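You operate a simulated robot arm through the tools that you are given. There is no shell and no other tool. Be economical: measure what you need, move in short steps, check, and stop when the job is done.

Carry out the task below with a simulated two-armed robot. There is one attempt and no reset: what you move stays moved.

TASK
Hold the copper link, rub its dull end bright and grease it.
Fine: hold it for both; green pad, brown brush, grease tin; put pad and brush back; leave the other link. Set down upright: brown brush. A coat counts when it lies all over at full strength: go over it till it gets no stronger. What is to be rubbed or washed off counts as gone when no trace of it is left.

The check looks at the end state, three seconds after you hand in, the way a careful person would. Anything else that was tipped, shoved, dropped, spilled or broken makes it a failure.

THE ROBOT
Two 7-joint arms with two-finger parallel grippers on one trunk, on a base that drives. Base frame: it is fixed to the floor where the robot stands at the start and does not move with it; the origin is under the middle of the robot, x ahead of it, y to its left, z up; the surface under the hand at the start is at about z = 0.9. Units: m, degrees, N and s.
The left shoulder is at the start at [0.07, 0.163, 1.32], the right one opposite. With the tool pointing down near the work surface each hand reaches from about 0.36 to 0.88 m from the robot's upright axis, wherever it stands, measured 20 degrees to its own side. Places, roughly: grease tin [0.6, 0.8, 0.9]; green pad (6x5x4 cm) [0.5, 0.2, 0.9]. Payload 3.43 kg a hand.
The tool frame of a hand sits at the grasp point between the pads (the TCP): z along the fingers, y along the line on which they close. The tips reach 0.034 m beyond it. Largest opening 0.128 m; finger width 0.024, thickness 0.012; the body of the gripper, 0.048 by 0.13 m, starts 0.096 m behind the TCP.
Orientation is that of the tool frame in the base frame, as a unit quaternion [w, x, y, z]. With the fingers straight down and closing along the base's y, the tool's x points along the base's -x, its y along +y and its z along -z.

THE INTERFACE
- The arms move only by the tool send_rows. It takes "left_motion", "right_motion" or both (then of equal length, played together; a hand with none holds still); each is a list that holds one entry, the list of rows, each a list of 7 numbers: the turn, a rotation vector about the tool's x, y, z in degrees, then the shift along the tool's x, y, z in m, then the opening in per cent of the stroke, from 0 (shut) to 100 (fully open). In form: [[[rx, ry, rz, dx, dy, dz, gripper], ...]]. A call has 1 to 20 rows; each row shifts and turns the commanded pose from where the row before left it, along the tool's axes as they then stand. A row lasts 0.2 s, in which the tool goes at most 0.05 m and 8.6 degrees; a call with a longer step from one row to the next is refused whole, and so is a gripper value outside its range. Where a pose cannot be reached the arm comes as near as it can. A force on the tool above 40 N (or 10 N above the force at the start of the call, whichever is more), or a blocked arm, ends the call early, and 0.2 s more pass. The fingers move at their own pace (about 0.153 m/s each) and stop on an object; they squeeze with about 31 N. The grip force told is the motor's: it shows also when the fingers shut on nothing. Time passes only in rows, and 0.2 s behind the last, so rows that do not move let the fingers close. It gives the time, the measured TCP pose, the force on the tool (base axes), the opening and the grip force at its end, in the units of the frame above (readings bear some noise), with the torque about the TCP (base axes, N m) and any sound that the robot's microphone picked up.
- Cameras (640 x 400 px; columns grow to the right, rows downward): "scene" is now at [0.1347, 0.0365, 1.5426]; the picture's right is [0.36, -0.93, 0.00], its down [-0.58, -0.23, -0.78] and it looks along [0.73, 0.28, -0.63] (base axes); focal length 232 px, centre (320, 200). "left" rides on the left gripper at [0.076, 0.011, -0.16] in its tool frame; the picture's right is [-0.15, 0.99, 0.00], its down [-0.88, -0.13, -0.46] and it looks along [-0.45, -0.07, 0.89] (tool axes); focal length 234 px, centre (320, 200). "right" rides on the right gripper at [0.076, -0.011, -0.16] in its tool frame; the picture's right is [0.15, 0.99, 0.00], its down [-0.88, 0.13, -0.46] and it looks along [-0.45, 0.07, 0.89] (tool axes); focal length 234 px, centre (320, 200). There is no depth. A picture from a camera that has moved, and an enlarged one, comes with that camera's place and axes in the base frame and with its lens. The place of the scene camera against the robot may be out by one fixed shift of up to 0.012 m in any direction.
- get_image(camera): a new picture of that camera. The clock stands still meanwhile.
- lift_body(by): slides the trunk up (or, below 0, down) by that many m; the arms and the scene camera ride with it, the base frame stays. It gives what a move gives, with no picture.
- roll_base(legs): drives the robot by 1 to 6 legs, each [ahead, left, turn to the left] in m, m and degrees, along the robot's own axes; the way and the turn of a leg run together, so that a leg with both is an arc; at most 1.5 m and 180 degrees a leg. The arms and the cameras ride along, it lands a little off, and it stops where it bumps. It gives what a move gives.
- aim_head(pan, tilt): turns the head with the scene camera to pan (to the left, within 86 degrees either way) and tilt (down, from -29 to 69), counted from straight ahead of the robot. It gives what a move gives.
- zoom(camera, box): a new picture of the part [left, top, right, bottom] of that camera's present view, enlarged. The clock stands still meanwhile.
- finish_job(): hands the job in; it is judged then, once.

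Go step by step. Nothing tells you exact positions but the pictures and the camera data: compare them with the known pose of the tool, close in by small moves and look again before you grip or let go. The budget is 120 turns and 92 pictures, counting those below and the enlarged ones. Unless the task says otherwise, let go and move clear before handing in, and close with one line.

The tools are called after "Request:" as name(argument=value, ...) on one line, values as JSON. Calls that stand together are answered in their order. send_rows: Moves the arms, as the interface text tells. Its arguments: {"type":"object","properties":{"left_motion":{"type":"array"},"right_motion":{"type":"array"}},"required":[]} The other tools are called the same way: lift_body (by) slides the trunk up or down; roll_base (legs) drives the base; aim_head (pan, tilt) turns the head that bears the scene camera; get_image (camera) takes a picture; zoom (camera, box) takes an enlarged picture of a part of a camera's view; finish_job () hands the job in.

At the start:

```text
time_s: 0.0
left_tcp_pos: [0.4432, 0.5861, 1.3972]
left_ee_rot: [0.0, 0.0, 1.0, 0.001]
left_force: [-0.5, -0.6, 0.1]
left_wrist_torque: [0.02, -0.02, 0.0]
left_grip_width: 0.1281
left_grip_force: 0.0
right_tcp_pos: [0.3606, 0.0006, 1.4001]
right_ee_rot: [-0.001, 0.0, 1.0, 0.001]
right_force: [0.4, -0.1, 0.1]
right_wrist_torque: [0.0, 0.01, 0.03]
right_grip_width: 0.1279
right_grip_force: 0.1
trunk travel left (down, up): [-0.8, 0.14]
robot x, y, heading: [0.0017, -0.0001, 0.2]
head pan, tilt: [21.4, 38.8]
```

scene: 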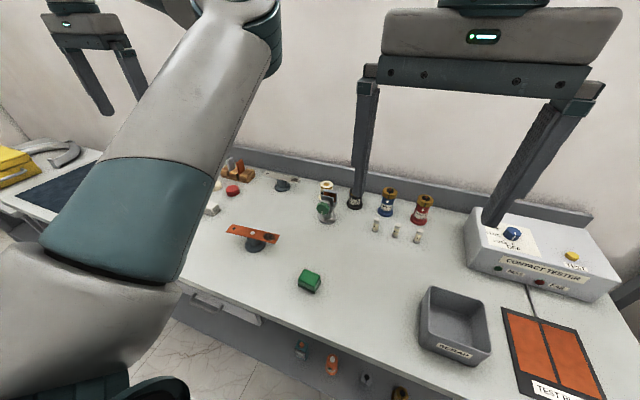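
right: 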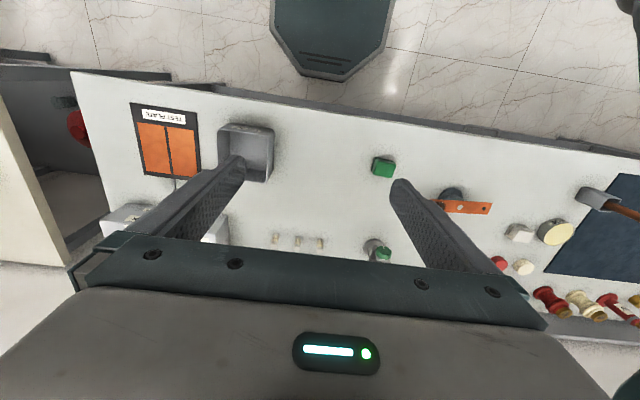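
left: 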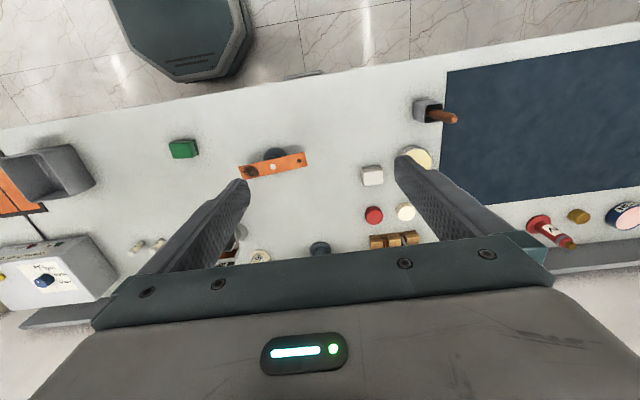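

I see the copper link lying across a dark stand, the green pad in front of it, and what looks like the brush in a holder and the grease tin on the left. I'll look closer before moving.

Request:
zoom(camera="left", box=[340, 80, 480, 180])

Request:
zoom(camera="left", box=[150, 120, 330, 220])

Request:
zoom(camera="scene", box=[180, 150, 360, 300])

Request:
aim_head(pan=55, tilt=40)

```text
4.00 times, centred on (410, 130) of left
camera zoom: at [0.3676, 0.5967, 1.5571], right [0.15, 0.99, 0.0], down [0.88, -0.13, 0.46], along [0.45, -0.07, -0.89], focal length 937 px, centre (-40, 480)
```

zoom: 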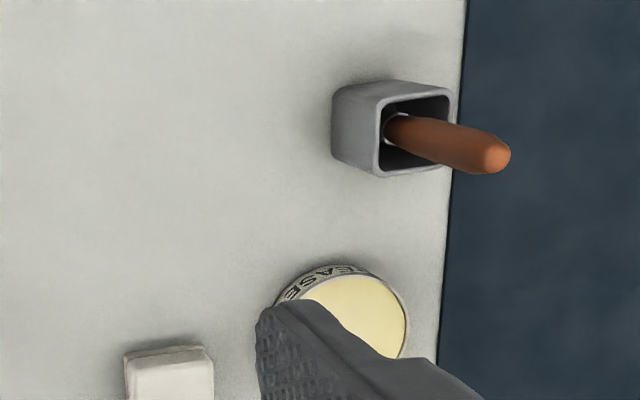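

```text
3.56 times, centred on (240, 170) of left
camera zoom: at [0.3676, 0.5967, 1.5571], right [0.15, 0.99, 0.0], down [0.88, -0.13, 0.46], along [0.45, -0.07, -0.89], focal length 833 px, centre (604, 307)
```

zoom: 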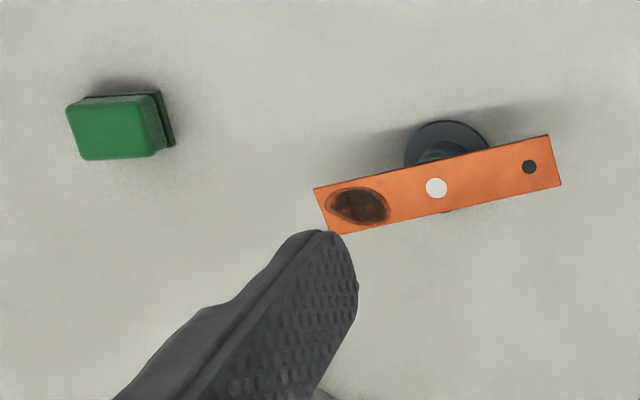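

```text
2.67 times, centred on (270, 225) of scene
camera zoom: at [0.1347, 0.0365, 1.5426], right [0.36, -0.93, 0.0], down [-0.58, -0.23, -0.78], along [0.73, 0.28, -0.63], focal length 618 px, centre (453, 133)
```

zoom: 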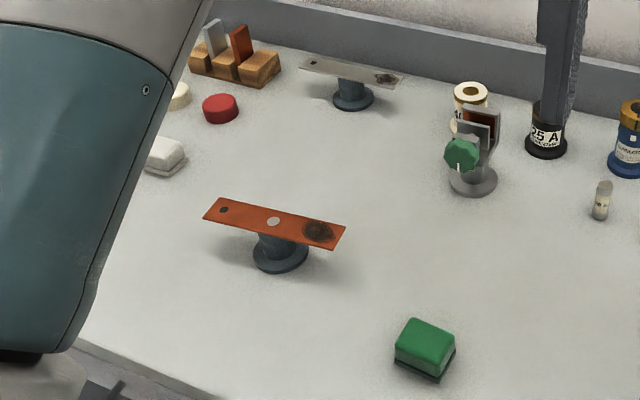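

```text
time_s: 1.0
left_tcp_pos: [0.4437, 0.5863, 1.3984]
left_ee_rot: [0.0, 0.0, 1.0, 0.001]
left_force: [-0.1, 0.6, 0.0]
left_wrist_torque: [-0.02, -0.01, 0.01]
left_grip_width: 0.1279
left_grip_force: 0.2
right_tcp_pos: [0.3609, -0.0004, 1.4007]
right_ee_rot: [0.0, 0.0, 1.0, 0.0]
right_force: [-0.2, 0.3, 0.2]
right_wrist_torque: [-0.01, -0.03, -0.02]
right_grip_width: 0.1284
right_grip_force: 0.1
trunk travel left (down, up): [-0.8, 0.14]
robot x, y, heading: [0.0011, -0.0039, 0.1]
head pan, tilt: [55.0, 40.0]
```

The dull patch sits on the right end of the copper link (about [0.56, 0.375, 0.965]), and the far end is near y=0.51. The brush stands in a grey holder near [0.47, 0.83], and the tin is near [0.6, 0.83]. I'll check the floor to the left before sliding the base.

Request:
get_image(camera="scene")

```text
85 pictures are left
camera scene: at [0.1036, 0.0747, 1.5408], right [0.82, -0.57, 0.0], down [-0.37, -0.53, -0.77], along [0.44, 0.63, -0.64], focal length 232 px, centre (320, 200)
```

scene: 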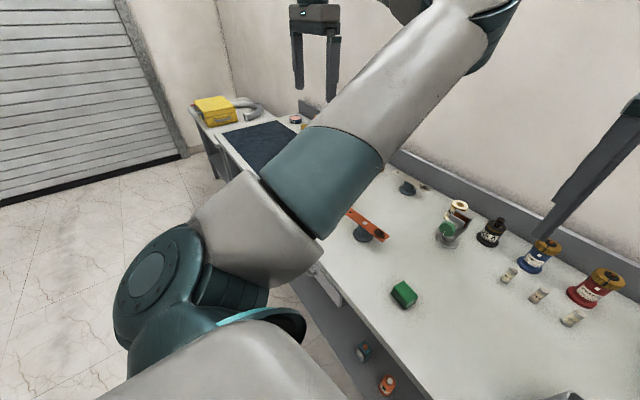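

The floor to the left is clear, so I'll slide the base 0.55 m left along the bench and look again.

Request:
roll_base(legs=[[0, 0.55, 0]])

Request:
aim_head(pan=5, tilt=50)

Request:
get_image(camera="scene")

Request:
get_image(camera="right")

Request:
get_image(camera="left")

```text
time_s: 4.2
left_tcp_pos: [0.4447, 1.1322, 1.3987]
left_ee_rot: [0.0, 0.002, 1.0, 0.001]
left_force: [-0.5, -1.2, 0.3]
left_wrist_torque: [0.0, -0.01, 0.02]
left_grip_width: 0.1282
left_grip_force: 0.1
right_tcp_pos: [0.3601, 0.5497, 1.401]
right_ee_rot: [0.001, 0.001, 1.0, 0.001]
right_force: [0.7, -0.1, -0.5]
right_wrist_torque: [-0.01, -0.03, 0.03]
right_grip_width: 0.128
right_grip_force: 0.1
trunk travel left (down, up): [-0.8, 0.14]
robot x, y, heading: [0.0019, 0.545, -0.1]
head pan, tilt: [55.0, 40.0]
```

```text
time_s: 5.3
left_tcp_pos: [0.445, 1.1347, 1.3984]
left_ee_rot: [0.001, 0.002, 1.0, 0.002]
left_force: [0.2, 0.1, -0.5]
left_wrist_torque: [0.01, 0.0, 0.01]
left_grip_width: 0.1281
left_grip_force: 0.1
right_tcp_pos: [0.3603, 0.5489, 1.4013]
right_ee_rot: [0.0, 0.001, 1.0, 0.0]
right_force: [-0.2, -0.3, 0.0]
right_wrist_torque: [0.01, 0.01, 0.0]
right_grip_width: 0.128
right_grip_force: 0.1
trunk travel left (down, up): [-0.8, 0.14]
robot x, y, heading: [0.0017, 0.5533, -0.1]
head pan, tilt: [5.0, 50.0]
```

```text
84 pictures are left
camera scene: at [0.1317, 0.5617, 1.5267], right [0.09, -1.0, 0.0], down [-0.76, -0.07, -0.64], along [0.64, 0.06, -0.77], focal length 232 px, centre (320, 200)
```

scene: 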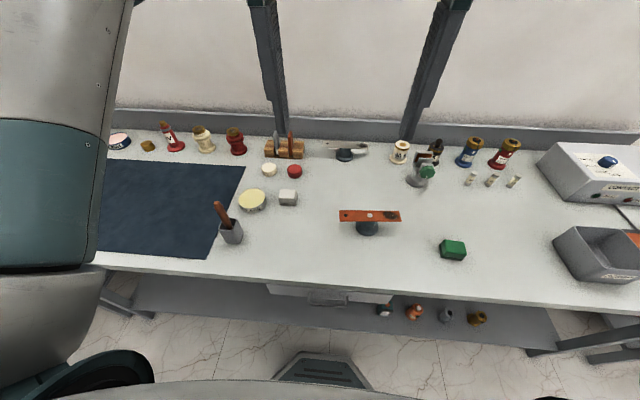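

```text
83 pictures are left
camera right: at [0.2852, 0.539, 1.5604], right [-0.15, 0.99, 0.0], down [0.88, 0.13, 0.46], along [0.45, 0.07, -0.89], focal length 234 px, centre (320, 200)
```

right: 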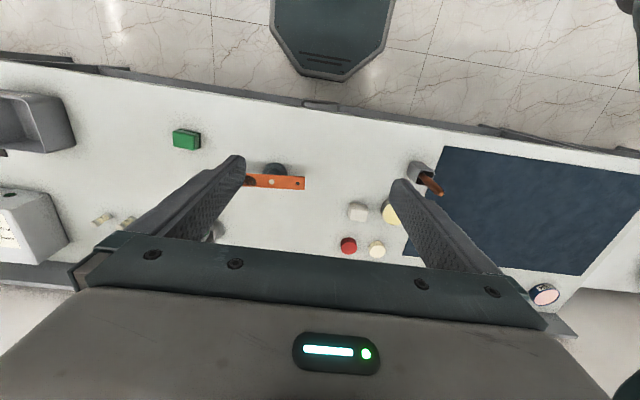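

```text
82 pictures are left
camera left: at [0.3687, 1.1459, 1.5574], right [0.15, 0.99, 0.0], down [0.88, -0.13, 0.46], along [0.45, -0.07, -0.89], focal length 234 px, centre (320, 200)
```

left: 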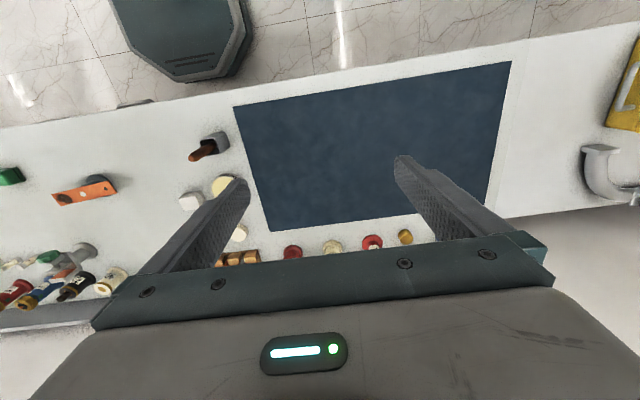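

The scene camera now shows everything. I'll enlarge the key objects to fix their positions.

Request:
zoom(camera="scene", box=[320, 190, 480, 290])

Request:
zoom(camera="scene", box=[190, 170, 310, 245])

Request:
zoom(camera="right", box=[150, 110, 310, 210])

```text
4.00 times, centred on (400, 240) of scene
camera zoom: at [0.1317, 0.5617, 1.5267], right [0.09, -1.0, 0.0], down [-0.76, -0.07, -0.64], along [0.64, 0.06, -0.77], focal length 928 px, centre (0, 40)
```

zoom: 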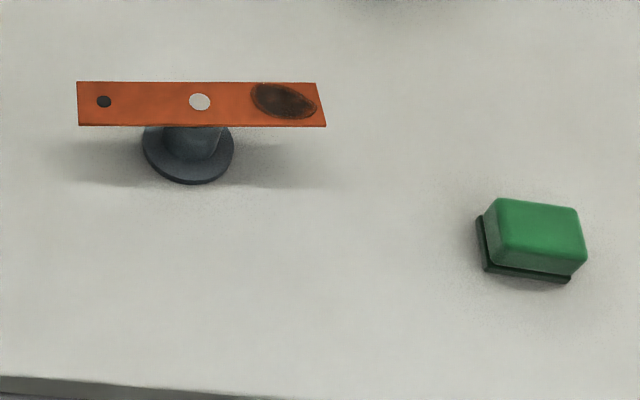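

```text
5.33 times, centred on (250, 208) of scene
camera zoom: at [0.1317, 0.5617, 1.5267], right [0.09, -1.0, 0.0], down [-0.76, -0.07, -0.64], along [0.64, 0.06, -0.77], focal length 1237 px, centre (693, 160)
```

zoom: 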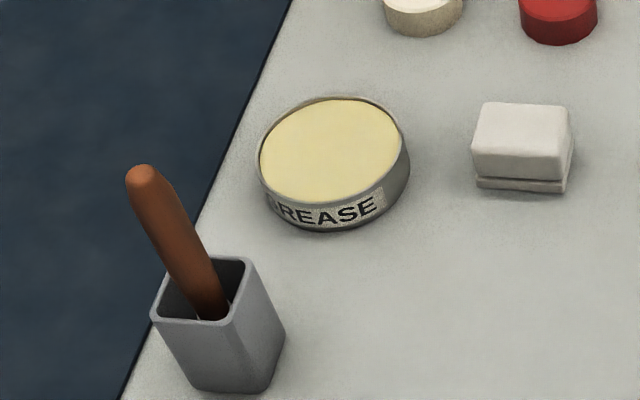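

```text
4.00 times, centred on (230, 160) of right
camera zoom: at [0.2852, 0.539, 1.5604], right [-0.15, 0.99, 0.0], down [0.88, 0.13, 0.46], along [0.45, 0.07, -0.89], focal length 937 px, centre (680, 360)
```

zoom: 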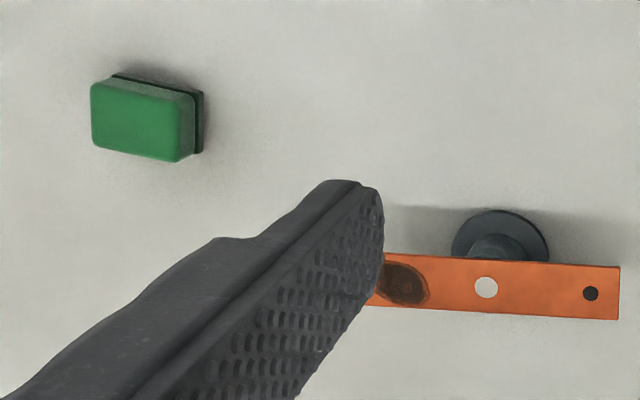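

Position estimates: pad at [0.479, 0.213], top z about 0.94. On the link, the hole end is at [0.544, 0.517], the centre at [0.55, 0.446] and the dull patch around [0.557, 0.385], with z about 0.965. The right hand goes above the pad while the left hand turns to close across the link.

Request:
send_rows(right_motion=[[[0, 0, 0, -0.01, -0.028, 0.0293, 100], [0, 0, 0, -0.01, -0.028, 0.0293, 100], [0, 0, 0, -0.01, -0.028, 0.0293, 100], [0, 0, 0, -0.01, -0.028, 0.0293, 100], [0, 0, 0, -0.01, -0.028, 0.0293, 100], [0, 0, 0, -0.01, -0.028, 0.0293, 100], [0, 0, 0, -0.01, -0.028, 0.0293, 100], [0, 0, 0, -0.01, -0.028, 0.0293, 100], [0, 0, 0, -0.01, -0.028, 0.0293, 100], [0, 0, 0, -0.01, -0.028, 0.0293, 100], [0, 0, 0, -0.01, -0.028, 0.0293, 100], [0, 0, 0, -0.01, -0.028, 0.0293, 100]]], left_motion=[[[0, 0, 8.42, 0, 0, 0, 100], [0, 0, 8.42, 0, 0, 0, 100], [0, 0, 8.42, 0, 0, 0, 100], [0, 0, 8.42, 0, 0, 0, 100], [0, 0, 8.42, 0, 0, 0, 100], [0, 0, 8.42, 0, 0, 0, 100], [0, 0, 8.42, 0, 0, 0, 100], [0, 0, 8.42, 0, 0, 0, 100], [0, 0, 8.42, 0, 0, 0, 100], [0, 0, 8.42, 0, 0, 0, 100], [0, 0, 0, 0, 0, 0, 100], [0, 0, 0, 0, 0, 0, 100]]])

Request:
get_image(camera="right")

Request:
get_image(camera="scene")

```text
time_s: 7.9
left_tcp_pos: [0.4448, 1.1343, 1.399]
left_ee_rot: [-0.001, 0.672, 0.741, 0.001]
left_force: [0.0, 0.5, -0.1]
left_wrist_torque: [0.02, -0.01, 0.01]
left_grip_width: 0.1281
left_grip_force: 0.0
right_tcp_pos: [0.4806, 0.2126, 1.0488]
right_ee_rot: [-0.001, 0.0, 1.0, 0.002]
right_force: [-0.2, 0.0, 0.5]
right_wrist_torque: [-0.04, 0.01, 0.0]
right_grip_width: 0.1279
right_grip_force: 0.0
trunk travel left (down, up): [-0.8, 0.14]
robot x, y, heading: [-0.0024, 0.5502, -0.1]
head pan, tilt: [5.0, 50.0]
```

```text
78 pictures are left
camera right: at [0.4048, 0.2017, 1.2083], right [-0.15, 0.99, 0.0], down [0.88, 0.13, 0.46], along [0.45, 0.07, -0.89], focal length 234 px, centre (320, 200)
```

right: 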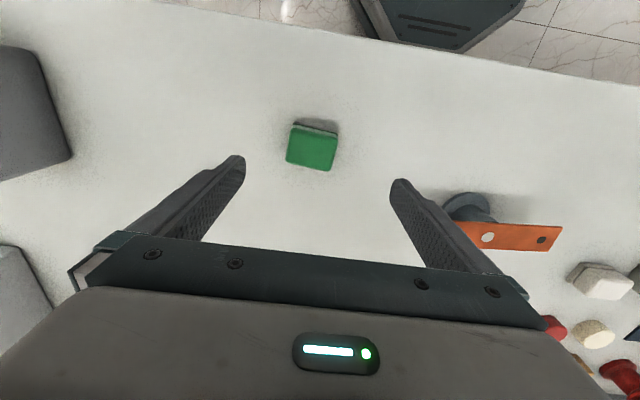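

```text
77 pictures are left
camera scene: at [0.1315, 0.5605, 1.5267], right [0.09, -1.0, 0.0], down [-0.76, -0.07, -0.64], along [0.64, 0.06, -0.77], focal length 232 px, centre (320, 200)
```

scene: 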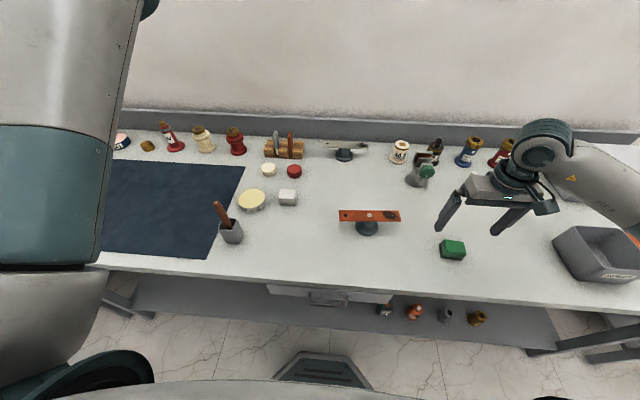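

The hand is above the pad. I'll enlarge the view for its exact centre and angle.

Request:
zoom(camera="right", box=[264, 100, 360, 160])

Request:
zoom(camera="right", box=[240, 100, 400, 200])

```text
6.67 times, centred on (312, 130) of right
camera zoom: at [0.4048, 0.2017, 1.2083], right [-0.15, 0.99, 0.0], down [0.88, 0.13, 0.46], along [0.45, 0.07, -0.89], focal length 1561 px, centre (373, 667)
```

zoom: 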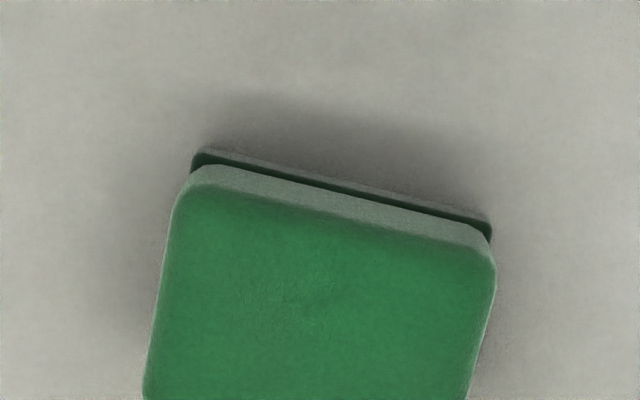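

```text
4.00 times, centred on (320, 150) of right
camera zoom: at [0.4048, 0.2017, 1.2083], right [-0.15, 0.99, 0.0], down [0.88, 0.13, 0.46], along [0.45, 0.07, -0.89], focal length 937 px, centre (320, 400)
```

zoom: 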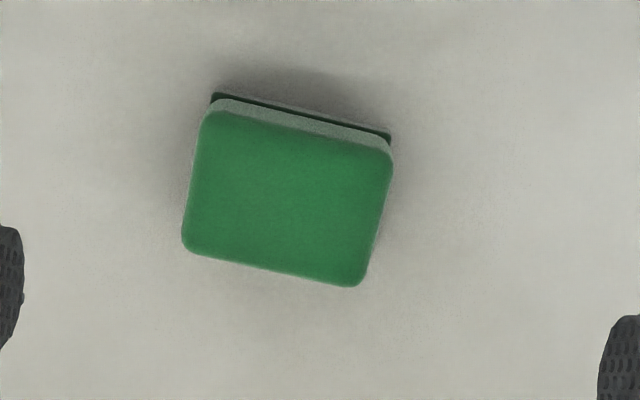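

The pad centre is near [0.479, 0.203], turned about 4.5°, and its top may be lower than I assumed. I'll align the hand and go partway down, bringing the left hand over toward the link at a safe height.

Request:
send_rows(right_motion=[[[0, 0, 4.5, 0.001, -0.0095, 0, 100], [0, 0, 0, 0, 0, 0.03, 100], [0, 0, 0, 0, 0, 0.03, 100], [0, 0, 0, 0, 0, 0.025, 100], [0, 0, 0, 0, 0, 0, 100]]])

Request:
zoom(camera="scene", box=[400, 200, 520, 275])

Request:
get_image(camera="right")

```text
time_s: 9.1
left_tcp_pos: [0.4445, 1.1344, 1.3979]
left_ee_rot: [-0.002, 0.671, 0.741, 0.0]
left_force: [-0.1, -0.3, -0.3]
left_wrist_torque: [-0.02, 0.01, -0.01]
left_grip_width: 0.1282
left_grip_force: 0.1
right_tcp_pos: [0.4793, 0.2051, 0.9642]
right_ee_rot: [0.0, 0.04, 0.999, 0.0]
right_force: [0.2, -0.4, -0.2]
right_wrist_torque: [-0.01, -0.05, -0.01]
right_grip_width: 0.128
right_grip_force: 0.0
trunk travel left (down, up): [-0.8, 0.14]
robot x, y, heading: [-0.0005, 0.5524, -0.0]
head pan, tilt: [5.0, 50.0]
```

```text
5.33 times, centred on (460, 238) of scene
camera zoom: at [0.1318, 0.5618, 1.5267], right [0.09, -1.0, 0.0], down [-0.76, -0.07, -0.64], along [0.64, 0.06, -0.77], focal length 1237 px, centre (-427, 0)
```

zoom: 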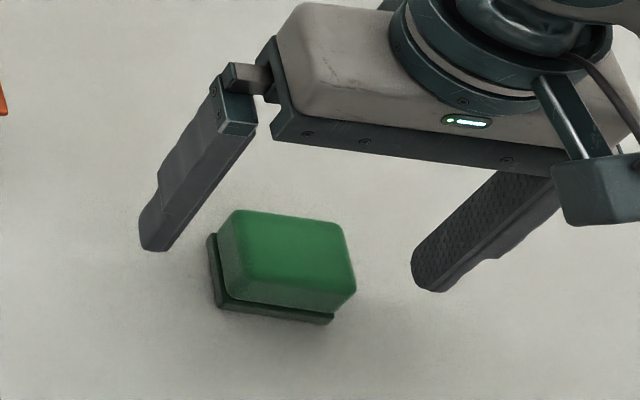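

```text
73 pictures are left
camera right: at [0.4026, 0.2, 1.123], right [-0.07, 1.0, 0.0], down [0.89, 0.06, 0.46], along [0.45, 0.03, -0.89], focal length 234 px, centre (320, 200)
```

right: 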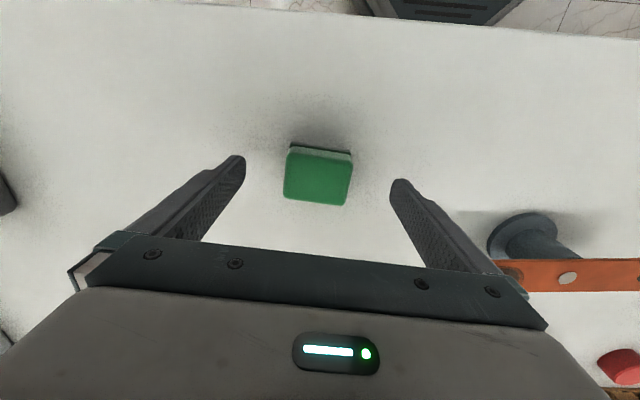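

The fingers straddle the pad properly. I'll lower them a bit more and check the tip height from the scene.

Request:
send_rows(right_motion=[[[0, 0, 0, 0, -0.001, 0.008, 100], [0, 0, 0, 0, 0, 0.008, 100], [0, 0, 0, 0, 0, 0, 100]]])

Request:
zoom(camera="scene", box=[410, 215, 506, 275])

```text
time_s: 9.9
left_tcp_pos: [0.4445, 1.1358, 1.3984]
left_ee_rot: [-0.001, 0.672, 0.741, 0.001]
left_force: [0.3, 0.4, 0.6]
left_wrist_torque: [-0.02, -0.02, 0.0]
left_grip_width: 0.128
left_grip_force: 0.0
right_tcp_pos: [0.4783, 0.2033, 0.9475]
right_ee_rot: [0.0, 0.04, 0.999, 0.0]
right_force: [-0.2, 0.3, -0.5]
right_wrist_torque: [0.0, 0.0, -0.01]
right_grip_width: 0.1281
right_grip_force: 0.0
trunk travel left (down, up): [-0.8, 0.14]
robot x, y, heading: [0.0003, 0.5496, -0.2]
head pan, tilt: [5.0, 50.0]
```

```text
6.67 times, centred on (458, 245) of scene
camera zoom: at [0.1317, 0.5619, 1.5267], right [0.09, -1.0, 0.0], down [-0.76, -0.07, -0.64], along [0.64, 0.06, -0.77], focal length 1546 px, centre (-600, -100)
```

zoom: 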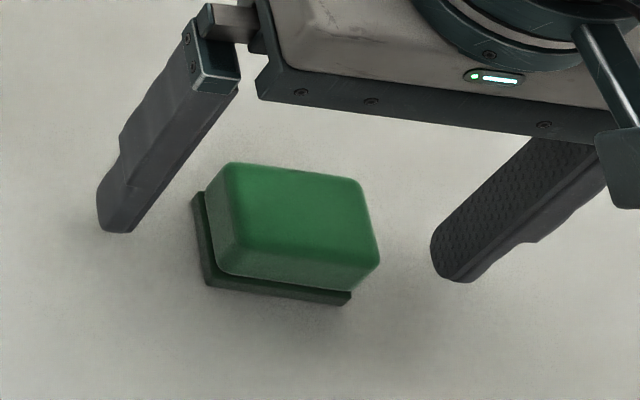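

The tips are well clear of the bench and on either side of the green body, so I'll grip.

Request:
send_rows(right_motion=[[[0, 0, 0, 0, 0, 0, 55], [0, 0, 0, 0, 0, 0, 0], [0, 0, 0, 0, 0, 0, 0], [0, 0, 0, 0, 0, 0, 0]]])

Request:
zoom(camera="scene", box=[410, 215, 506, 275])

```text
time_s: 10.9
left_tcp_pos: [0.4448, 1.1358, 1.3984]
left_ee_rot: [-0.001, 0.671, 0.741, 0.0]
left_force: [0.5, -1.1, 0.1]
left_wrist_torque: [-0.01, 0.02, 0.0]
left_grip_width: 0.1276
left_grip_force: 0.1
right_tcp_pos: [0.4788, 0.2032, 0.9474]
right_ee_rot: [0.0, 0.04, 0.999, 0.0]
right_force: [0.1, 0.3, -0.3]
right_wrist_torque: [0.02, -0.01, 0.02]
right_grip_width: 0.057
right_grip_force: 31.1
trunk travel left (down, up): [-0.8, 0.14]
robot x, y, heading: [0.0024, 0.5524, -0.3]
head pan, tilt: [5.0, 50.0]
```

```text
6.67 times, centred on (458, 245) of scene
camera zoom: at [0.1318, 0.5617, 1.5267], right [0.09, -1.0, 0.0], down [-0.76, -0.07, -0.64], along [0.64, 0.06, -0.77], focal length 1546 px, centre (-600, -100)
```

zoom: 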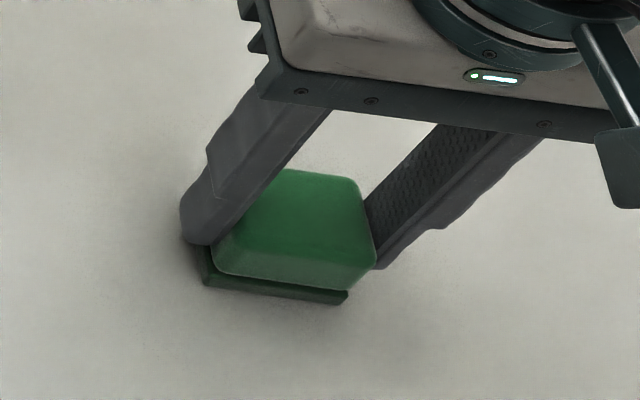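

The pad is held at 57 mm. I'll lift it clear and bring the left hand over the link's hole end.

Request:
send_rows(right_motion=[[[0, 0, 0, 0, 0, -0.015, 0], [0, 0, 0, 0, 0, -0.03, 0], [0, 0, 0, 0, 0, -0.04, 0], [0, 0, 0, 0, 0, -0.04, 0], [0, 0, 0, 0, 0, 0, 0], [0, 0, 0, 0, 0, 0, 0], [0, 0, 0, 0, 0, 0, 0], [0, 0, 0, 0, 0, 0, 0], [0, 0, 0, 0, 0, 0, 0], [0, 0, 0, 0, 0, 0, 0], [0, 0, 0, 0, 0, 0, 0], [0, 0, 0, 0, 0, 0, 0], [0, 0, 0, 0, 0, 0, 0], [0, 0, 0, 0, 0, 0, 0], [0, 0, 0, 0, 0, 0, 0], [0, 0, 0, 0, 0, 0, 0], [0, 0, 0, 0, 0, 0, 0], [0, 0, 0, 0, 0, 0, 0], [0, 0, 0, 0, 0, 0, 0], [0, 0, 0, 0, 0, 0, 0]]], left_motion=[[[0, 0, 0, -0.0441, 0.0027, 0, 100], [0, 0, 0, -0.0441, 0.0027, 0, 100], [0, 0, 0, -0.0441, 0.0027, 0, 100], [0, 0, 0, -0.0441, 0.0027, 0, 100], [0, 0, 0, -0.0441, 0.0027, 0, 100], [0, 0, 0, -0.0441, 0.0027, 0, 100], [0, 0, 0, -0.0441, 0.0027, 0, 100], [0, 0, 0, -0.0441, 0.0027, 0, 100], [0, 0, 0, -0.0441, 0.0027, 0, 100], [0, 0, 0, -0.0441, 0.0027, 0, 100], [0, 0, 0, -0.0441, 0.0027, 0, 100], [0, 0, 0, -0.0441, 0.0027, 0, 100], [0, 0, 0, -0.0441, 0.0027, 0, 100], [0, 0, 0, -0.0441, 0.0027, 0, 100], [0, 0, 0, 0, 0, 0.045, 100], [0, 0, 0, 0, 0, 0.045, 100], [0, 0, 0, 0, 0, 0.045, 100], [0, 0, 0, 0, 0, 0.045, 100], [0, 0, 0, 0, 0, 0.045, 100], [0, 0, 0, 0, 0, 0.045, 100]]])

Request:
get_image(camera="left")

Request:
get_image(camera="scene")

```text
time_s: 15.1
left_tcp_pos: [0.4992, 0.9503, 1.1384]
left_ee_rot: [0.0, 0.671, 0.741, -0.001]
left_force: [-0.2, 1.4, 0.3]
left_wrist_torque: [0.0, 0.01, 0.0]
left_grip_width: 0.1282
left_grip_force: 0.0
left hand out of reach, approached as far as the arm can: row 5, 6, 7, 8, 9, 10, 11, 12, 13, 14, 16, 19
right_tcp_pos: [0.4791, 0.203, 1.0725]
right_ee_rot: [-0.001, 0.041, 0.999, 0.001]
right_force: [-0.7, 0.6, -1.1]
right_wrist_torque: [0.0, 0.03, 0.01]
right_grip_width: 0.0001
right_grip_force: 31.1
trunk travel left (down, up): [-0.8, 0.14]
robot x, y, heading: [0.0, 0.5505, -0.2]
head pan, tilt: [5.0, 50.0]
```

```text
70 pictures are left
camera left: at [0.5023, 1.0265, 1.297], right [1.0, -0.05, 0.0], down [-0.04, -0.89, 0.46], along [-0.02, -0.45, -0.89], focal length 234 px, centre (320, 200)
```

left: 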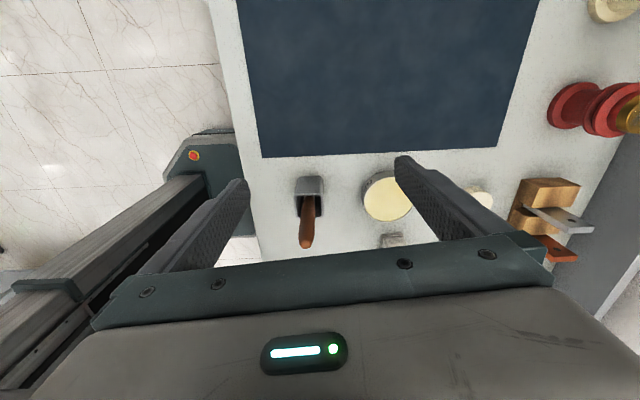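

```text
69 pictures are left
camera scene: at [0.1323, 0.5623, 1.5267], right [0.09, -1.0, 0.0], down [-0.76, -0.07, -0.64], along [0.64, 0.06, -0.77], focal length 232 px, centre (320, 200)
```

scene: 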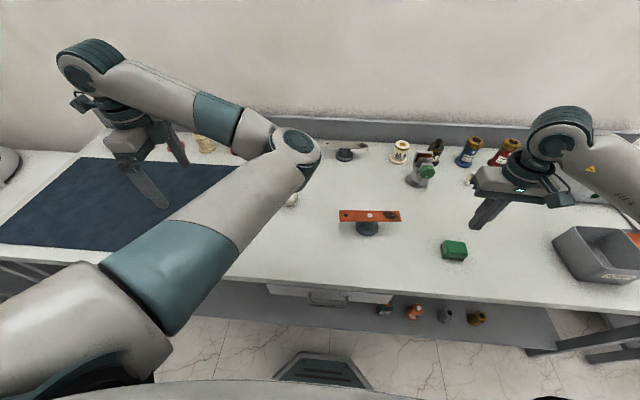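

The pad slipped out of the fingers, but it appears to be still upright in its place. The left arm also couldn't come inward with that yaw. I'll raise the left hand and unwind its yaw, then look at the pad again.

Request:
send_rows(left_motion=[[[0, 0, 0, 0, 0, -0.045, 100], [0, 0, 0, 0, 0, -0.045, 100], [0, 0, 0, 0, 0, -0.045, 100], [0, 0, 0, 0, 0, -0.045, 100], [0, 0, -8.42, 0, 0, 0, 100], [0, 0, -8.42, 0, 0, 0, 100], [0, 0, -8.42, 0, 0, 0, 100], [0, 0, -8.42, 0, 0, 0, 100], [0, 0, -8.42, 0, 0, 0, 100], [0, 0, -8.42, 0, 0, 0, 100], [0, 0, -8.42, 0, 0, 0, 100], [0, 0, -8.42, 0, 0, 0, 100], [0, 0, -8.42, 0, 0, 0, 100], [0, 0, -8.42, 0, 0, 0, 100], [0, 0, 0, 0, 0, 0, 100]]], right_motion=[[[0, 0, 0, 0, 0, 0, 100], [0, 0, 0, 0, 0, 0, 100], [0, 0, 0, 0, 0, 0, 100], [0, 0, 0, 0, 0, 0, 100], [0, 0, 0, 0, 0, 0, 100], [0, 0, 0, 0, 0, 0, 100], [0, 0, 0, 0, 0, 0, 100], [0, 0, 0, 0, 0, 0, 100], [0, 0, 0, 0, 0, 0, 100], [0, 0, 0, 0, 0, 0, 100], [0, 0, 0, 0, 0, 0, 100], [0, 0, 0, 0, 0, 0, 100], [0, 0, 0, 0, 0, 0, 100], [0, 0, 0, 0, 0, 0, 100], [0, 0, 0, 0, 0, 0, 100]]])

Request:
zoom(camera="right", box=[240, 100, 400, 200])

Request:
zoom(camera="scene", box=[410, 215, 506, 275])

```text
time_s: 18.3
left_tcp_pos: [0.497, 0.9496, 1.3187]
left_ee_rot: [0.001, 0.002, 1.0, 0.001]
left_force: [-0.1, -0.8, 0.1]
left_wrist_torque: [0.02, -0.02, -0.05]
left_grip_width: 0.1279
left_grip_force: 0.0
right_tcp_pos: [0.4799, 0.2036, 1.0721]
right_ee_rot: [0.0, 0.04, 0.999, 0.0]
right_force: [-0.2, 0.6, 0.3]
right_wrist_torque: [-0.01, -0.01, 0.02]
right_grip_width: 0.128
right_grip_force: 0.0
trunk travel left (down, up): [-0.8, 0.14]
robot x, y, heading: [-0.0019, 0.5496, 0.1]
head pan, tilt: [5.0, 50.0]
```

```text
4.00 times, centred on (320, 150) of right
camera zoom: at [0.4023, 0.199, 1.2318], right [-0.07, 1.0, 0.0], down [0.89, 0.06, 0.46], along [0.45, 0.03, -0.89], focal length 937 px, centre (320, 400)
```

zoom: 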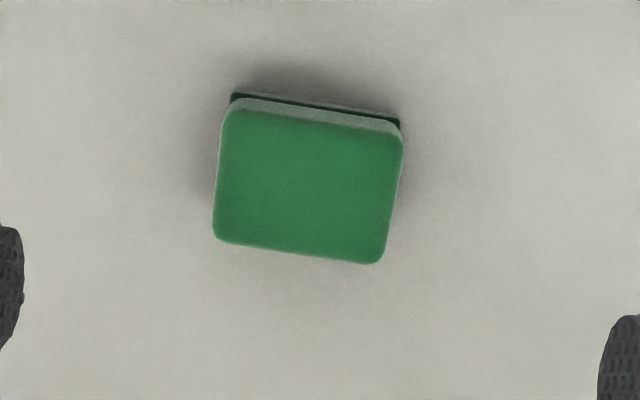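

```text
6.67 times, centred on (458, 245) of scene
camera zoom: at [0.1317, 0.5617, 1.5267], right [0.09, -1.0, 0.0], down [-0.76, -0.07, -0.64], along [0.64, 0.06, -0.77], focal length 1546 px, centre (-600, -100)
```

zoom: 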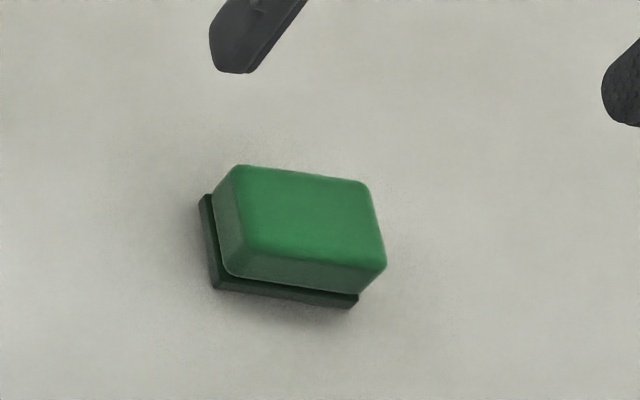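

The pad stayed put; I gripped too high on it. I'll go lower this time while the left hand moves inward with its default yaw to test its reach.

Request:
send_rows(left_motion=[[[0, 0, 0, -0.005, -0.043, 0.002, 100], [0, 0, 0, -0.005, -0.043, 0.002, 100], [0, 0, 0, -0.005, -0.043, 0.002, 100], [0, 0, 0, -0.005, -0.043, 0.002, 100], [0, 0, 0, -0.005, -0.043, 0.002, 100], [0, 0, 0, -0.005, -0.043, 0.002, 100], [0, 0, 0, -0.005, -0.043, 0.002, 100], [0, 0, 0, -0.005, -0.043, 0.002, 100], [0, 0, 0, -0.005, -0.043, 0.002, 100], [0, 0, 0, -0.005, -0.043, 0.002, 100], [0, 0, 0, 0, 0, 0, 100]]], right_motion=[[[0, 0, 0, 0.001, -0.0035, 0.03, 100], [0, 0, 0, 0, 0, 0.03, 100], [0, 0, 0, 0, 0, 0.03, 100], [0, 0, 0, 0, 0, 0.02, 100], [0, 0, 0, 0, 0, 0.01, 100], [0, 0, 0, 0, 0, 0.006, 100], [0, 0, 0, 0, 0, 0.004, 100], [0, 0, 0, 0, 0, 0.002, 100], [0, 0, 0, 0, 0, 0, 100], [0, 0, 0, 0, 0, 0, 100], [0, 0, 0, 0, 0, 0, 100]]])

Request:
zoom(camera="scene", box=[410, 215, 506, 275])

Request:
get_image(camera="scene")

```text
time_s: 20.7
left_tcp_pos: [0.5692, 0.9305, 1.329]
left_ee_rot: [0.0, 0.003, 1.0, 0.001]
left_force: [-0.7, -0.6, -0.3]
left_wrist_torque: [-0.01, -0.01, 0.01]
left_grip_width: 0.1281
left_grip_force: 0.0
left hand out of reach, approached as far as the arm can: row 1, 2, 3, 4, 5, 6, 7, 8, 9, 10
right_tcp_pos: [0.4783, 0.2004, 0.9404]
right_ee_rot: [0.0, 0.04, 0.999, 0.0]
right_force: [0.3, -0.4, 0.0]
right_wrist_torque: [-0.02, 0.0, 0.0]
right_grip_width: 0.128
right_grip_force: 0.0
trunk travel left (down, up): [-0.8, 0.14]
robot x, y, heading: [0.0025, 0.5503, -0.1]
head pan, tilt: [5.0, 50.0]
```

```text
6.67 times, centred on (458, 245) of scene
camera zoom: at [0.1316, 0.5618, 1.5267], right [0.09, -1.0, 0.0], down [-0.76, -0.07, -0.64], along [0.64, 0.06, -0.77], focal length 1546 px, centre (-600, -100)
```

zoom: 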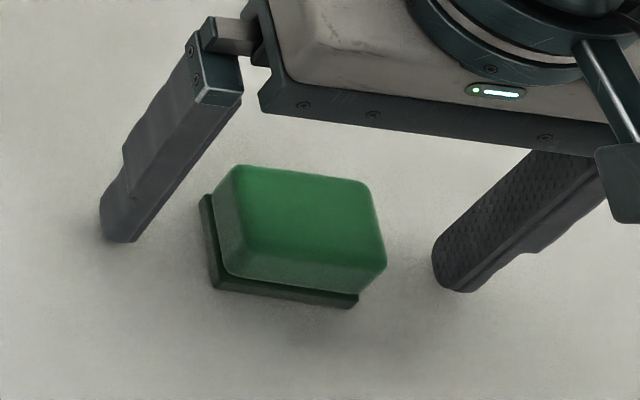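

```text
65 pictures are left
camera scene: at [0.1316, 0.5618, 1.5267], right [0.09, -1.0, 0.0], down [-0.76, -0.07, -0.64], along [0.64, 0.06, -0.77], focal length 232 px, centre (320, 200)
```

scene: 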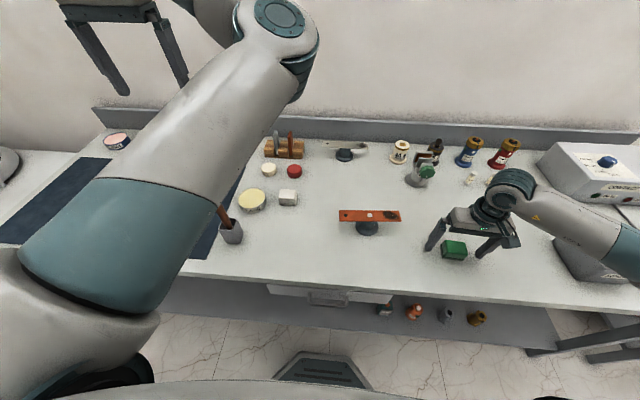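

The pad is straddled lower now. I'll grip and lift it slowly, while the left hand retreats toward the robot and tries coming inward from there.

Request:
send_rows(left_motion=[[[0, 0, 0, 0.04, 0, -0.014, 100], [0, 0, 0, 0.04, 0, -0.014, 100], [0, 0, 0, 0.04, 0, -0.014, 100], [0, 0, 0, 0.04, 0, -0.014, 100], [0, 0, 0, 0.04, 0, -0.014, 100], [0, 0, 0, 0, -0.045, 0, 100], [0, 0, 0, 0, -0.045, 0, 100], [0, 0, 0, 0, -0.045, 0, 100], [0, 0, 0, 0, -0.045, 0, 100], [0, 0, 0, 0, -0.045, 0, 100], [0, 0, 0, 0, -0.045, 0, 100], [0, 0, 0, 0, 0, 0, 100]]], right_motion=[[[0, 0, 0, 0, 0, 0, 55], [0, 0, 0, 0, 0, 0, 30], [0, 0, 0, 0, 0, 0, 0], [0, 0, 0, 0, 0, 0, 0], [0, 0, 0, 0, 0, 0, 0], [0, 0, 0, 0, 0, 0, 0], [0, 0, 0, 0, 0, -0.005, 0], [0, 0, 0, 0, 0, -0.005, 0], [0, 0, 0, 0, 0, -0.01, 0], [0, 0, 0, 0, 0, -0.01, 0], [0, 0, 0, 0, 0, 0, 0], [0, 0, 0, 0, 0, 0, 0]]])

Request:
zoom(camera="scene", box=[410, 215, 506, 275])

Request:
get_image(camera="scene")

```text
time_s: 23.3
left_tcp_pos: [0.2578, 0.8518, 1.3675]
left_ee_rot: [0.001, 0.002, 1.0, 0.001]
left_force: [0.0, -0.1, 0.6]
left_wrist_torque: [-0.01, 0.01, 0.0]
left_grip_width: 0.128
left_grip_force: 0.0
left hand out of reach, approached as far as the arm can: row 1, 6, 7, 8, 9, 10, 11
right_tcp_pos: [0.4797, 0.1995, 0.9714]
right_ee_rot: [0.0, 0.04, 0.999, 0.0]
right_force: [-0.9, -0.6, -0.9]
right_wrist_torque: [0.02, 0.01, -0.02]
right_grip_width: 0.0571
right_grip_force: 31.1
trunk travel left (down, up): [-0.8, 0.14]
robot x, y, heading: [0.0003, 0.5532, 0.0]
head pan, tilt: [5.0, 50.0]
```

```text
6.67 times, centred on (458, 245) of scene
camera zoom: at [0.1322, 0.5619, 1.5266], right [0.09, -1.0, 0.0], down [-0.76, -0.07, -0.64], along [0.64, 0.06, -0.77], focal length 1546 px, centre (-600, -100)
```

zoom: 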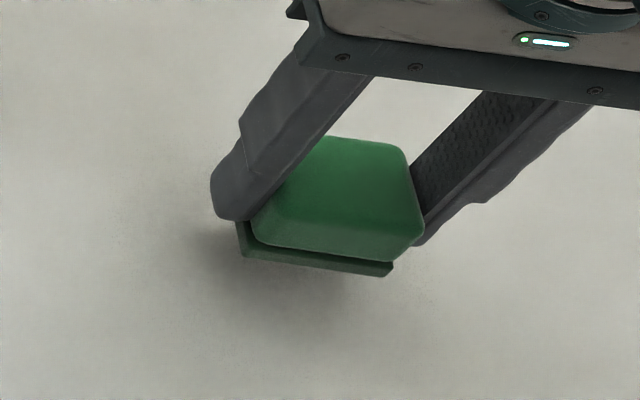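

```text
63 pictures are left
camera scene: at [0.1322, 0.5619, 1.5266], right [0.09, -1.0, 0.0], down [-0.76, -0.07, -0.64], along [0.64, 0.06, -0.77], focal length 232 px, centre (320, 200)
```

scene: 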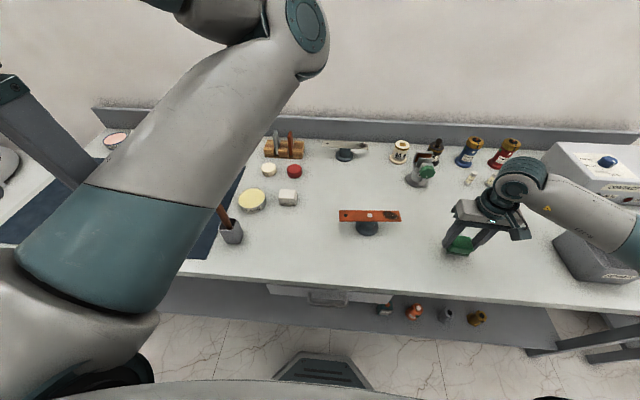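

The pad is now held firmly. The left arm is folded with its elbow inward, which blocks it from coming to the middle. I'll back the robot off for clearance and try unfolding the left arm by stretching it ahead and then sweeping it inward.

Request:
send_rows(right_motion=[[[0, 0, 0, 0, 0, -0.04, 0], [0, 0, 0, 0, 0, -0.04, 0], [0, 0, 0, 0, 0, -0.04, 0], [0, 0, 0, 0, 0, 0, 0]]])

Request:
roll_base(legs=[[-0.3, 0, 0]])

Request:
send_rows(left_motion=[[[0, 0, 0, -0.045, -0.005, 0.01, 100], [0, 0, 0, -0.045, -0.005, 0.01, 100], [0, 0, 0, -0.045, -0.005, 0.01, 100], [0, 0, 0, -0.045, -0.005, 0.01, 100], [0, 0, 0, -0.045, -0.005, 0.01, 100], [0, 0, 0, -0.045, -0.005, 0.01, 100], [0, 0, 0, -0.045, -0.005, 0.01, 100], [0, 0, 0, -0.045, -0.005, 0.01, 100], [0, 0, 0, -0.045, -0.005, 0.01, 100], [0, 0, 0, -0.045, -0.005, 0.01, 100], [0, 0, 0, -0.045, -0.005, 0.01, 100], [0, 0, 0, -0.045, -0.005, 0.01, 100], [0, 0, 0, 0, -0.045, 0, 100], [0, 0, 0, 0, -0.045, 0, 100], [0, 0, 0, 0, -0.045, 0, 100], [0, 0, 0, 0, -0.045, 0, 100], [0, 0, 0, 0, -0.045, 0, 100], [0, 0, 0, 0, 0, 0, 100]]])

Request:
get_image(camera="scene")

```text
time_s: 24.3
left_tcp_pos: [0.2586, 0.8515, 1.368]
left_ee_rot: [0.0, 0.002, 1.0, 0.0]
left_force: [0.3, -0.4, 0.0]
left_wrist_torque: [0.0, 0.0, -0.01]
left_grip_width: 0.1279
left_grip_force: 0.0
right_tcp_pos: [0.4772, 0.1991, 1.0911]
right_ee_rot: [0.0, 0.04, 0.999, 0.0]
right_force: [0.3, 0.2, 0.7]
right_wrist_torque: [0.01, -0.04, -0.06]
right_grip_width: 0.0568
right_grip_force: 31.6
trunk travel left (down, up): [-0.8, 0.14]
robot x, y, heading: [0.0012, 0.5507, -0.2]
head pan, tilt: [5.0, 50.0]
```

```text
time_s: 26.4
left_tcp_pos: [-0.037, 0.8535, 1.3664]
left_ee_rot: [0.0, 0.0, 1.0, 0.001]
left_force: [0.2, -0.2, 0.2]
left_wrist_torque: [-0.02, 0.03, -0.02]
left_grip_width: 0.1282
left_grip_force: 0.0
right_tcp_pos: [0.1837, 0.2001, 1.0907]
right_ee_rot: [0.0, 0.039, 0.999, 0.0]
right_force: [-1.0, 0.2, -0.5]
right_wrist_torque: [0.04, 0.0, 0.01]
right_grip_width: 0.0568
right_grip_force: 31.5
trunk travel left (down, up): [-0.8, 0.14]
robot x, y, heading: [-0.297, 0.5511, 0.1]
head pan, tilt: [5.0, 50.0]
```

```text
time_s: 30.2
left_tcp_pos: [0.4807, 0.7172, 1.2373]
left_ee_rot: [-0.002, 0.001, 1.0, 0.0]
left_force: [-0.4, 0.7, 0.1]
left_wrist_torque: [-0.02, -0.01, 0.01]
left_grip_width: 0.128
left_grip_force: 0.1
left hand out of reach, approached as far as the arm can: row 1, 2, 3, 4, 5, 6, 7, 15, 16, 17
right_tcp_pos: [0.1807, 0.2018, 1.0908]
right_ee_rot: [0.001, 0.039, 0.999, 0.0]
right_force: [-1.0, 0.4, 0.1]
right_wrist_torque: [-0.03, 0.02, 0.0]
right_grip_width: 0.0568
right_grip_force: 31.3
trunk travel left (down, up): [-0.8, 0.14]
robot x, y, heading: [-0.2943, 0.5497, -0.2]
head pan, tilt: [5.0, 50.0]
```

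```text
62 pictures are left
camera scene: at [-0.1647, 0.5635, 1.5266], right [0.09, -1.0, 0.0], down [-0.76, -0.07, -0.64], along [0.64, 0.06, -0.77], focal length 232 px, centre (320, 200)
```

scene: 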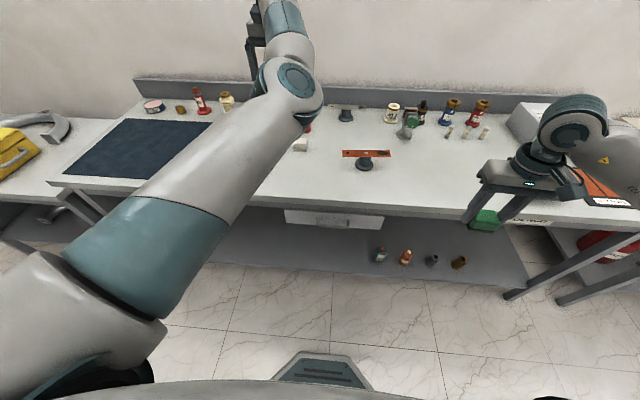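

Stretched out, the left hand can come nearly to the middle. If I back the base up and turn it slightly right, the left hand should reach the hole end and the right hand the dull end without the arms crossing. I'll reposition the base and turn the left wrist.

Request:
roll_base(legs=[[0, -0.13, 0], [0.09, 0, 0], [0, 0, -8]])

Request:
send_rows(left_motion=[[[0, 0, 8.47, 0, 0, 0, 100], [0, 0, 8.47, 0, 0, 0, 100], [0, 0, 8.47, 0, 0, 0, 100], [0, 0, 8.47, 0, 0, 0, 100], [0, 0, 8.47, 0, 0, 0, 100], [0, 0, 8.47, 0, 0, 0, 100], [0, 0, 8.47, 0, 0, 0, 100], [0, 0, 8.47, 0, 0, 0, 100], [0, 0, 8.47, 0, 0, 0, 100], [0, 0, 0, 0, 0, 0, 100]]])

Request:
get_image(camera="left")

Request:
get_image(camera="scene")

```text
time_s: 32.8
left_tcp_pos: [0.5853, 0.4795, 1.2375]
left_ee_rot: [0.0, 0.071, 0.997, 0.0]
left_force: [-1.0, 0.4, 0.3]
left_wrist_torque: [-0.02, 0.02, -0.01]
left_grip_width: 0.1281
left_grip_force: 0.0
right_tcp_pos: [0.2172, 0.0077, 1.0904]
right_ee_rot: [-0.001, 0.109, 0.994, 0.0]
right_force: [0.2, -0.3, 0.1]
right_wrist_torque: [0.0, 0.03, 0.01]
right_grip_width: 0.0568
right_grip_force: 31.2
trunk travel left (down, up): [-0.8, 0.14]
robot x, y, heading: [-0.2077, 0.423, -8.1]
head pan, tilt: [5.0, 50.0]
```

```text
time_s: 35.0
left_tcp_pos: [0.585, 0.4789, 1.2387]
left_ee_rot: [0.0, 0.672, 0.74, 0.001]
left_force: [-0.7, 0.6, -0.4]
left_wrist_torque: [0.0, -0.03, -0.03]
left_grip_width: 0.128
left_grip_force: 0.1
right_tcp_pos: [0.2182, 0.0078, 1.0905]
right_ee_rot: [0.0, 0.109, 0.994, 0.001]
right_force: [0.2, -0.2, 0.2]
right_wrist_torque: [0.04, 0.0, 0.01]
right_grip_width: 0.057
right_grip_force: 30.4
trunk travel left (down, up): [-0.8, 0.14]
robot x, y, heading: [-0.2058, 0.4252, -8.2]
head pan, tilt: [5.0, 50.0]
```

```text
61 pictures are left
camera left: at [0.5893, 0.5548, 1.3973], right [1.0, -0.05, 0.0], down [-0.04, -0.89, 0.45], along [-0.02, -0.45, -0.89], focal length 234 px, centre (320, 200)
```

left: 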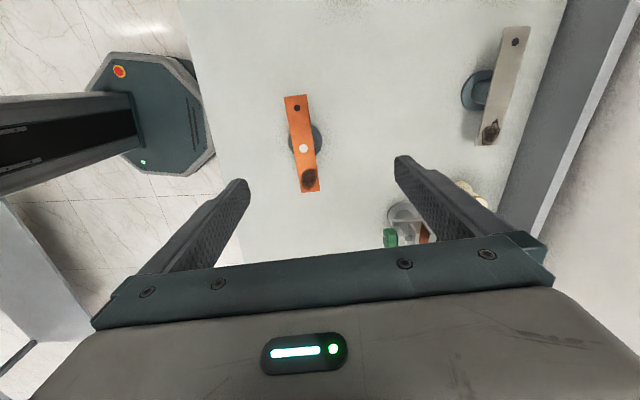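

```text
60 pictures are left
camera scene: at [-0.0757, 0.4152, 1.5267], right [-0.05, -1.0, 0.0], down [-0.77, 0.04, -0.64], along [0.64, -0.03, -0.77], focal length 232 px, centre (320, 200)
```

scene: 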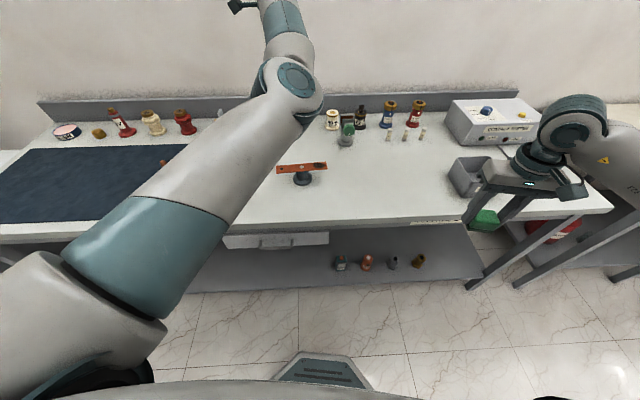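

The left hand is right over the link. I measure the hole at [0.547, 0.518], the centre at [0.552, 0.446] and the dull patch at [0.559, 0.386]. I'll centre over the hole end and lower partway.

Request:
send_rows(left_motion=[[[0, 0, 0, 0.02, -0.017, 0, 100], [0, 0, 0, 0.0196, -0.0167, 0, 100], [0, 0, 0, 0, 0, 0.045, 100], [0, 0, 0, 0, 0, 0.045, 100], [0, 0, 0, 0, 0, 0.045, 100], [0, 0, 0, 0, 0, 0.045, 100], [0, 0, 0, 0, 0, 0.018, 100], [0, 0, 0, 0, 0, 0, 100]]])

Request:
get_image(camera="left")

Request:
zoom(camera="scene", box=[220, 60, 380, 210])

```text
time_s: 36.8
left_tcp_pos: [0.5771, 0.5212, 1.0422]
left_ee_rot: [0.0, 0.671, 0.742, 0.0]
left_force: [-0.1, -0.5, 0.0]
left_wrist_torque: [-0.01, 0.01, 0.0]
left_grip_width: 0.1278
left_grip_force: 0.1
left hand out of reach, approached as far as the arm can: row 1, 2
right_tcp_pos: [0.217, 0.0071, 1.0908]
right_ee_rot: [0.001, 0.109, 0.994, 0.001]
right_force: [-0.2, 0.2, 0.3]
right_wrist_torque: [0.04, 0.0, 0.02]
right_grip_width: 0.0569
right_grip_force: 31.0
trunk travel left (down, up): [-0.8, 0.14]
robot x, y, heading: [-0.2105, 0.4191, -8.0]
head pan, tilt: [5.0, 50.0]
```

```text
59 pictures are left
camera left: at [0.5807, 0.5973, 1.2012], right [1.0, -0.05, 0.0], down [-0.04, -0.89, 0.45], along [-0.02, -0.45, -0.89], focal length 234 px, centre (320, 200)
```

left: 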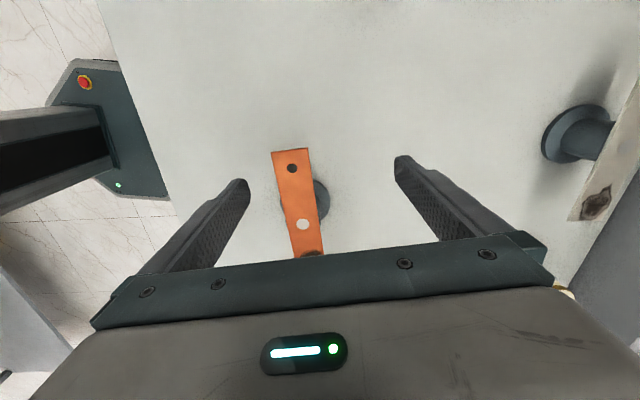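

```text
2.67 times, centred on (300, 135) of scene
camera zoom: at [-0.076, 0.4151, 1.5267], right [-0.05, -1.0, 0.0], down [-0.77, 0.04, -0.64], along [0.64, -0.03, -0.77], focal length 618 px, centre (373, 373)
```

zoom: 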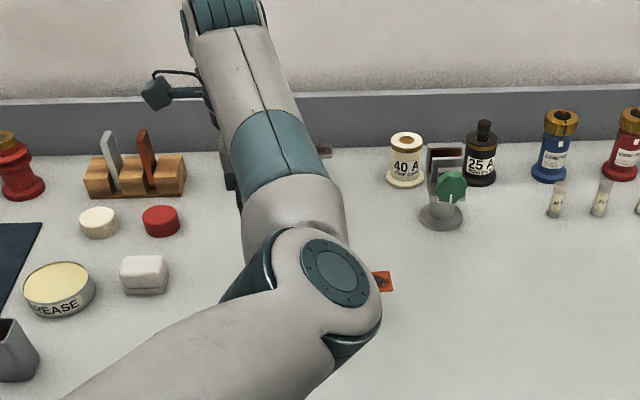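

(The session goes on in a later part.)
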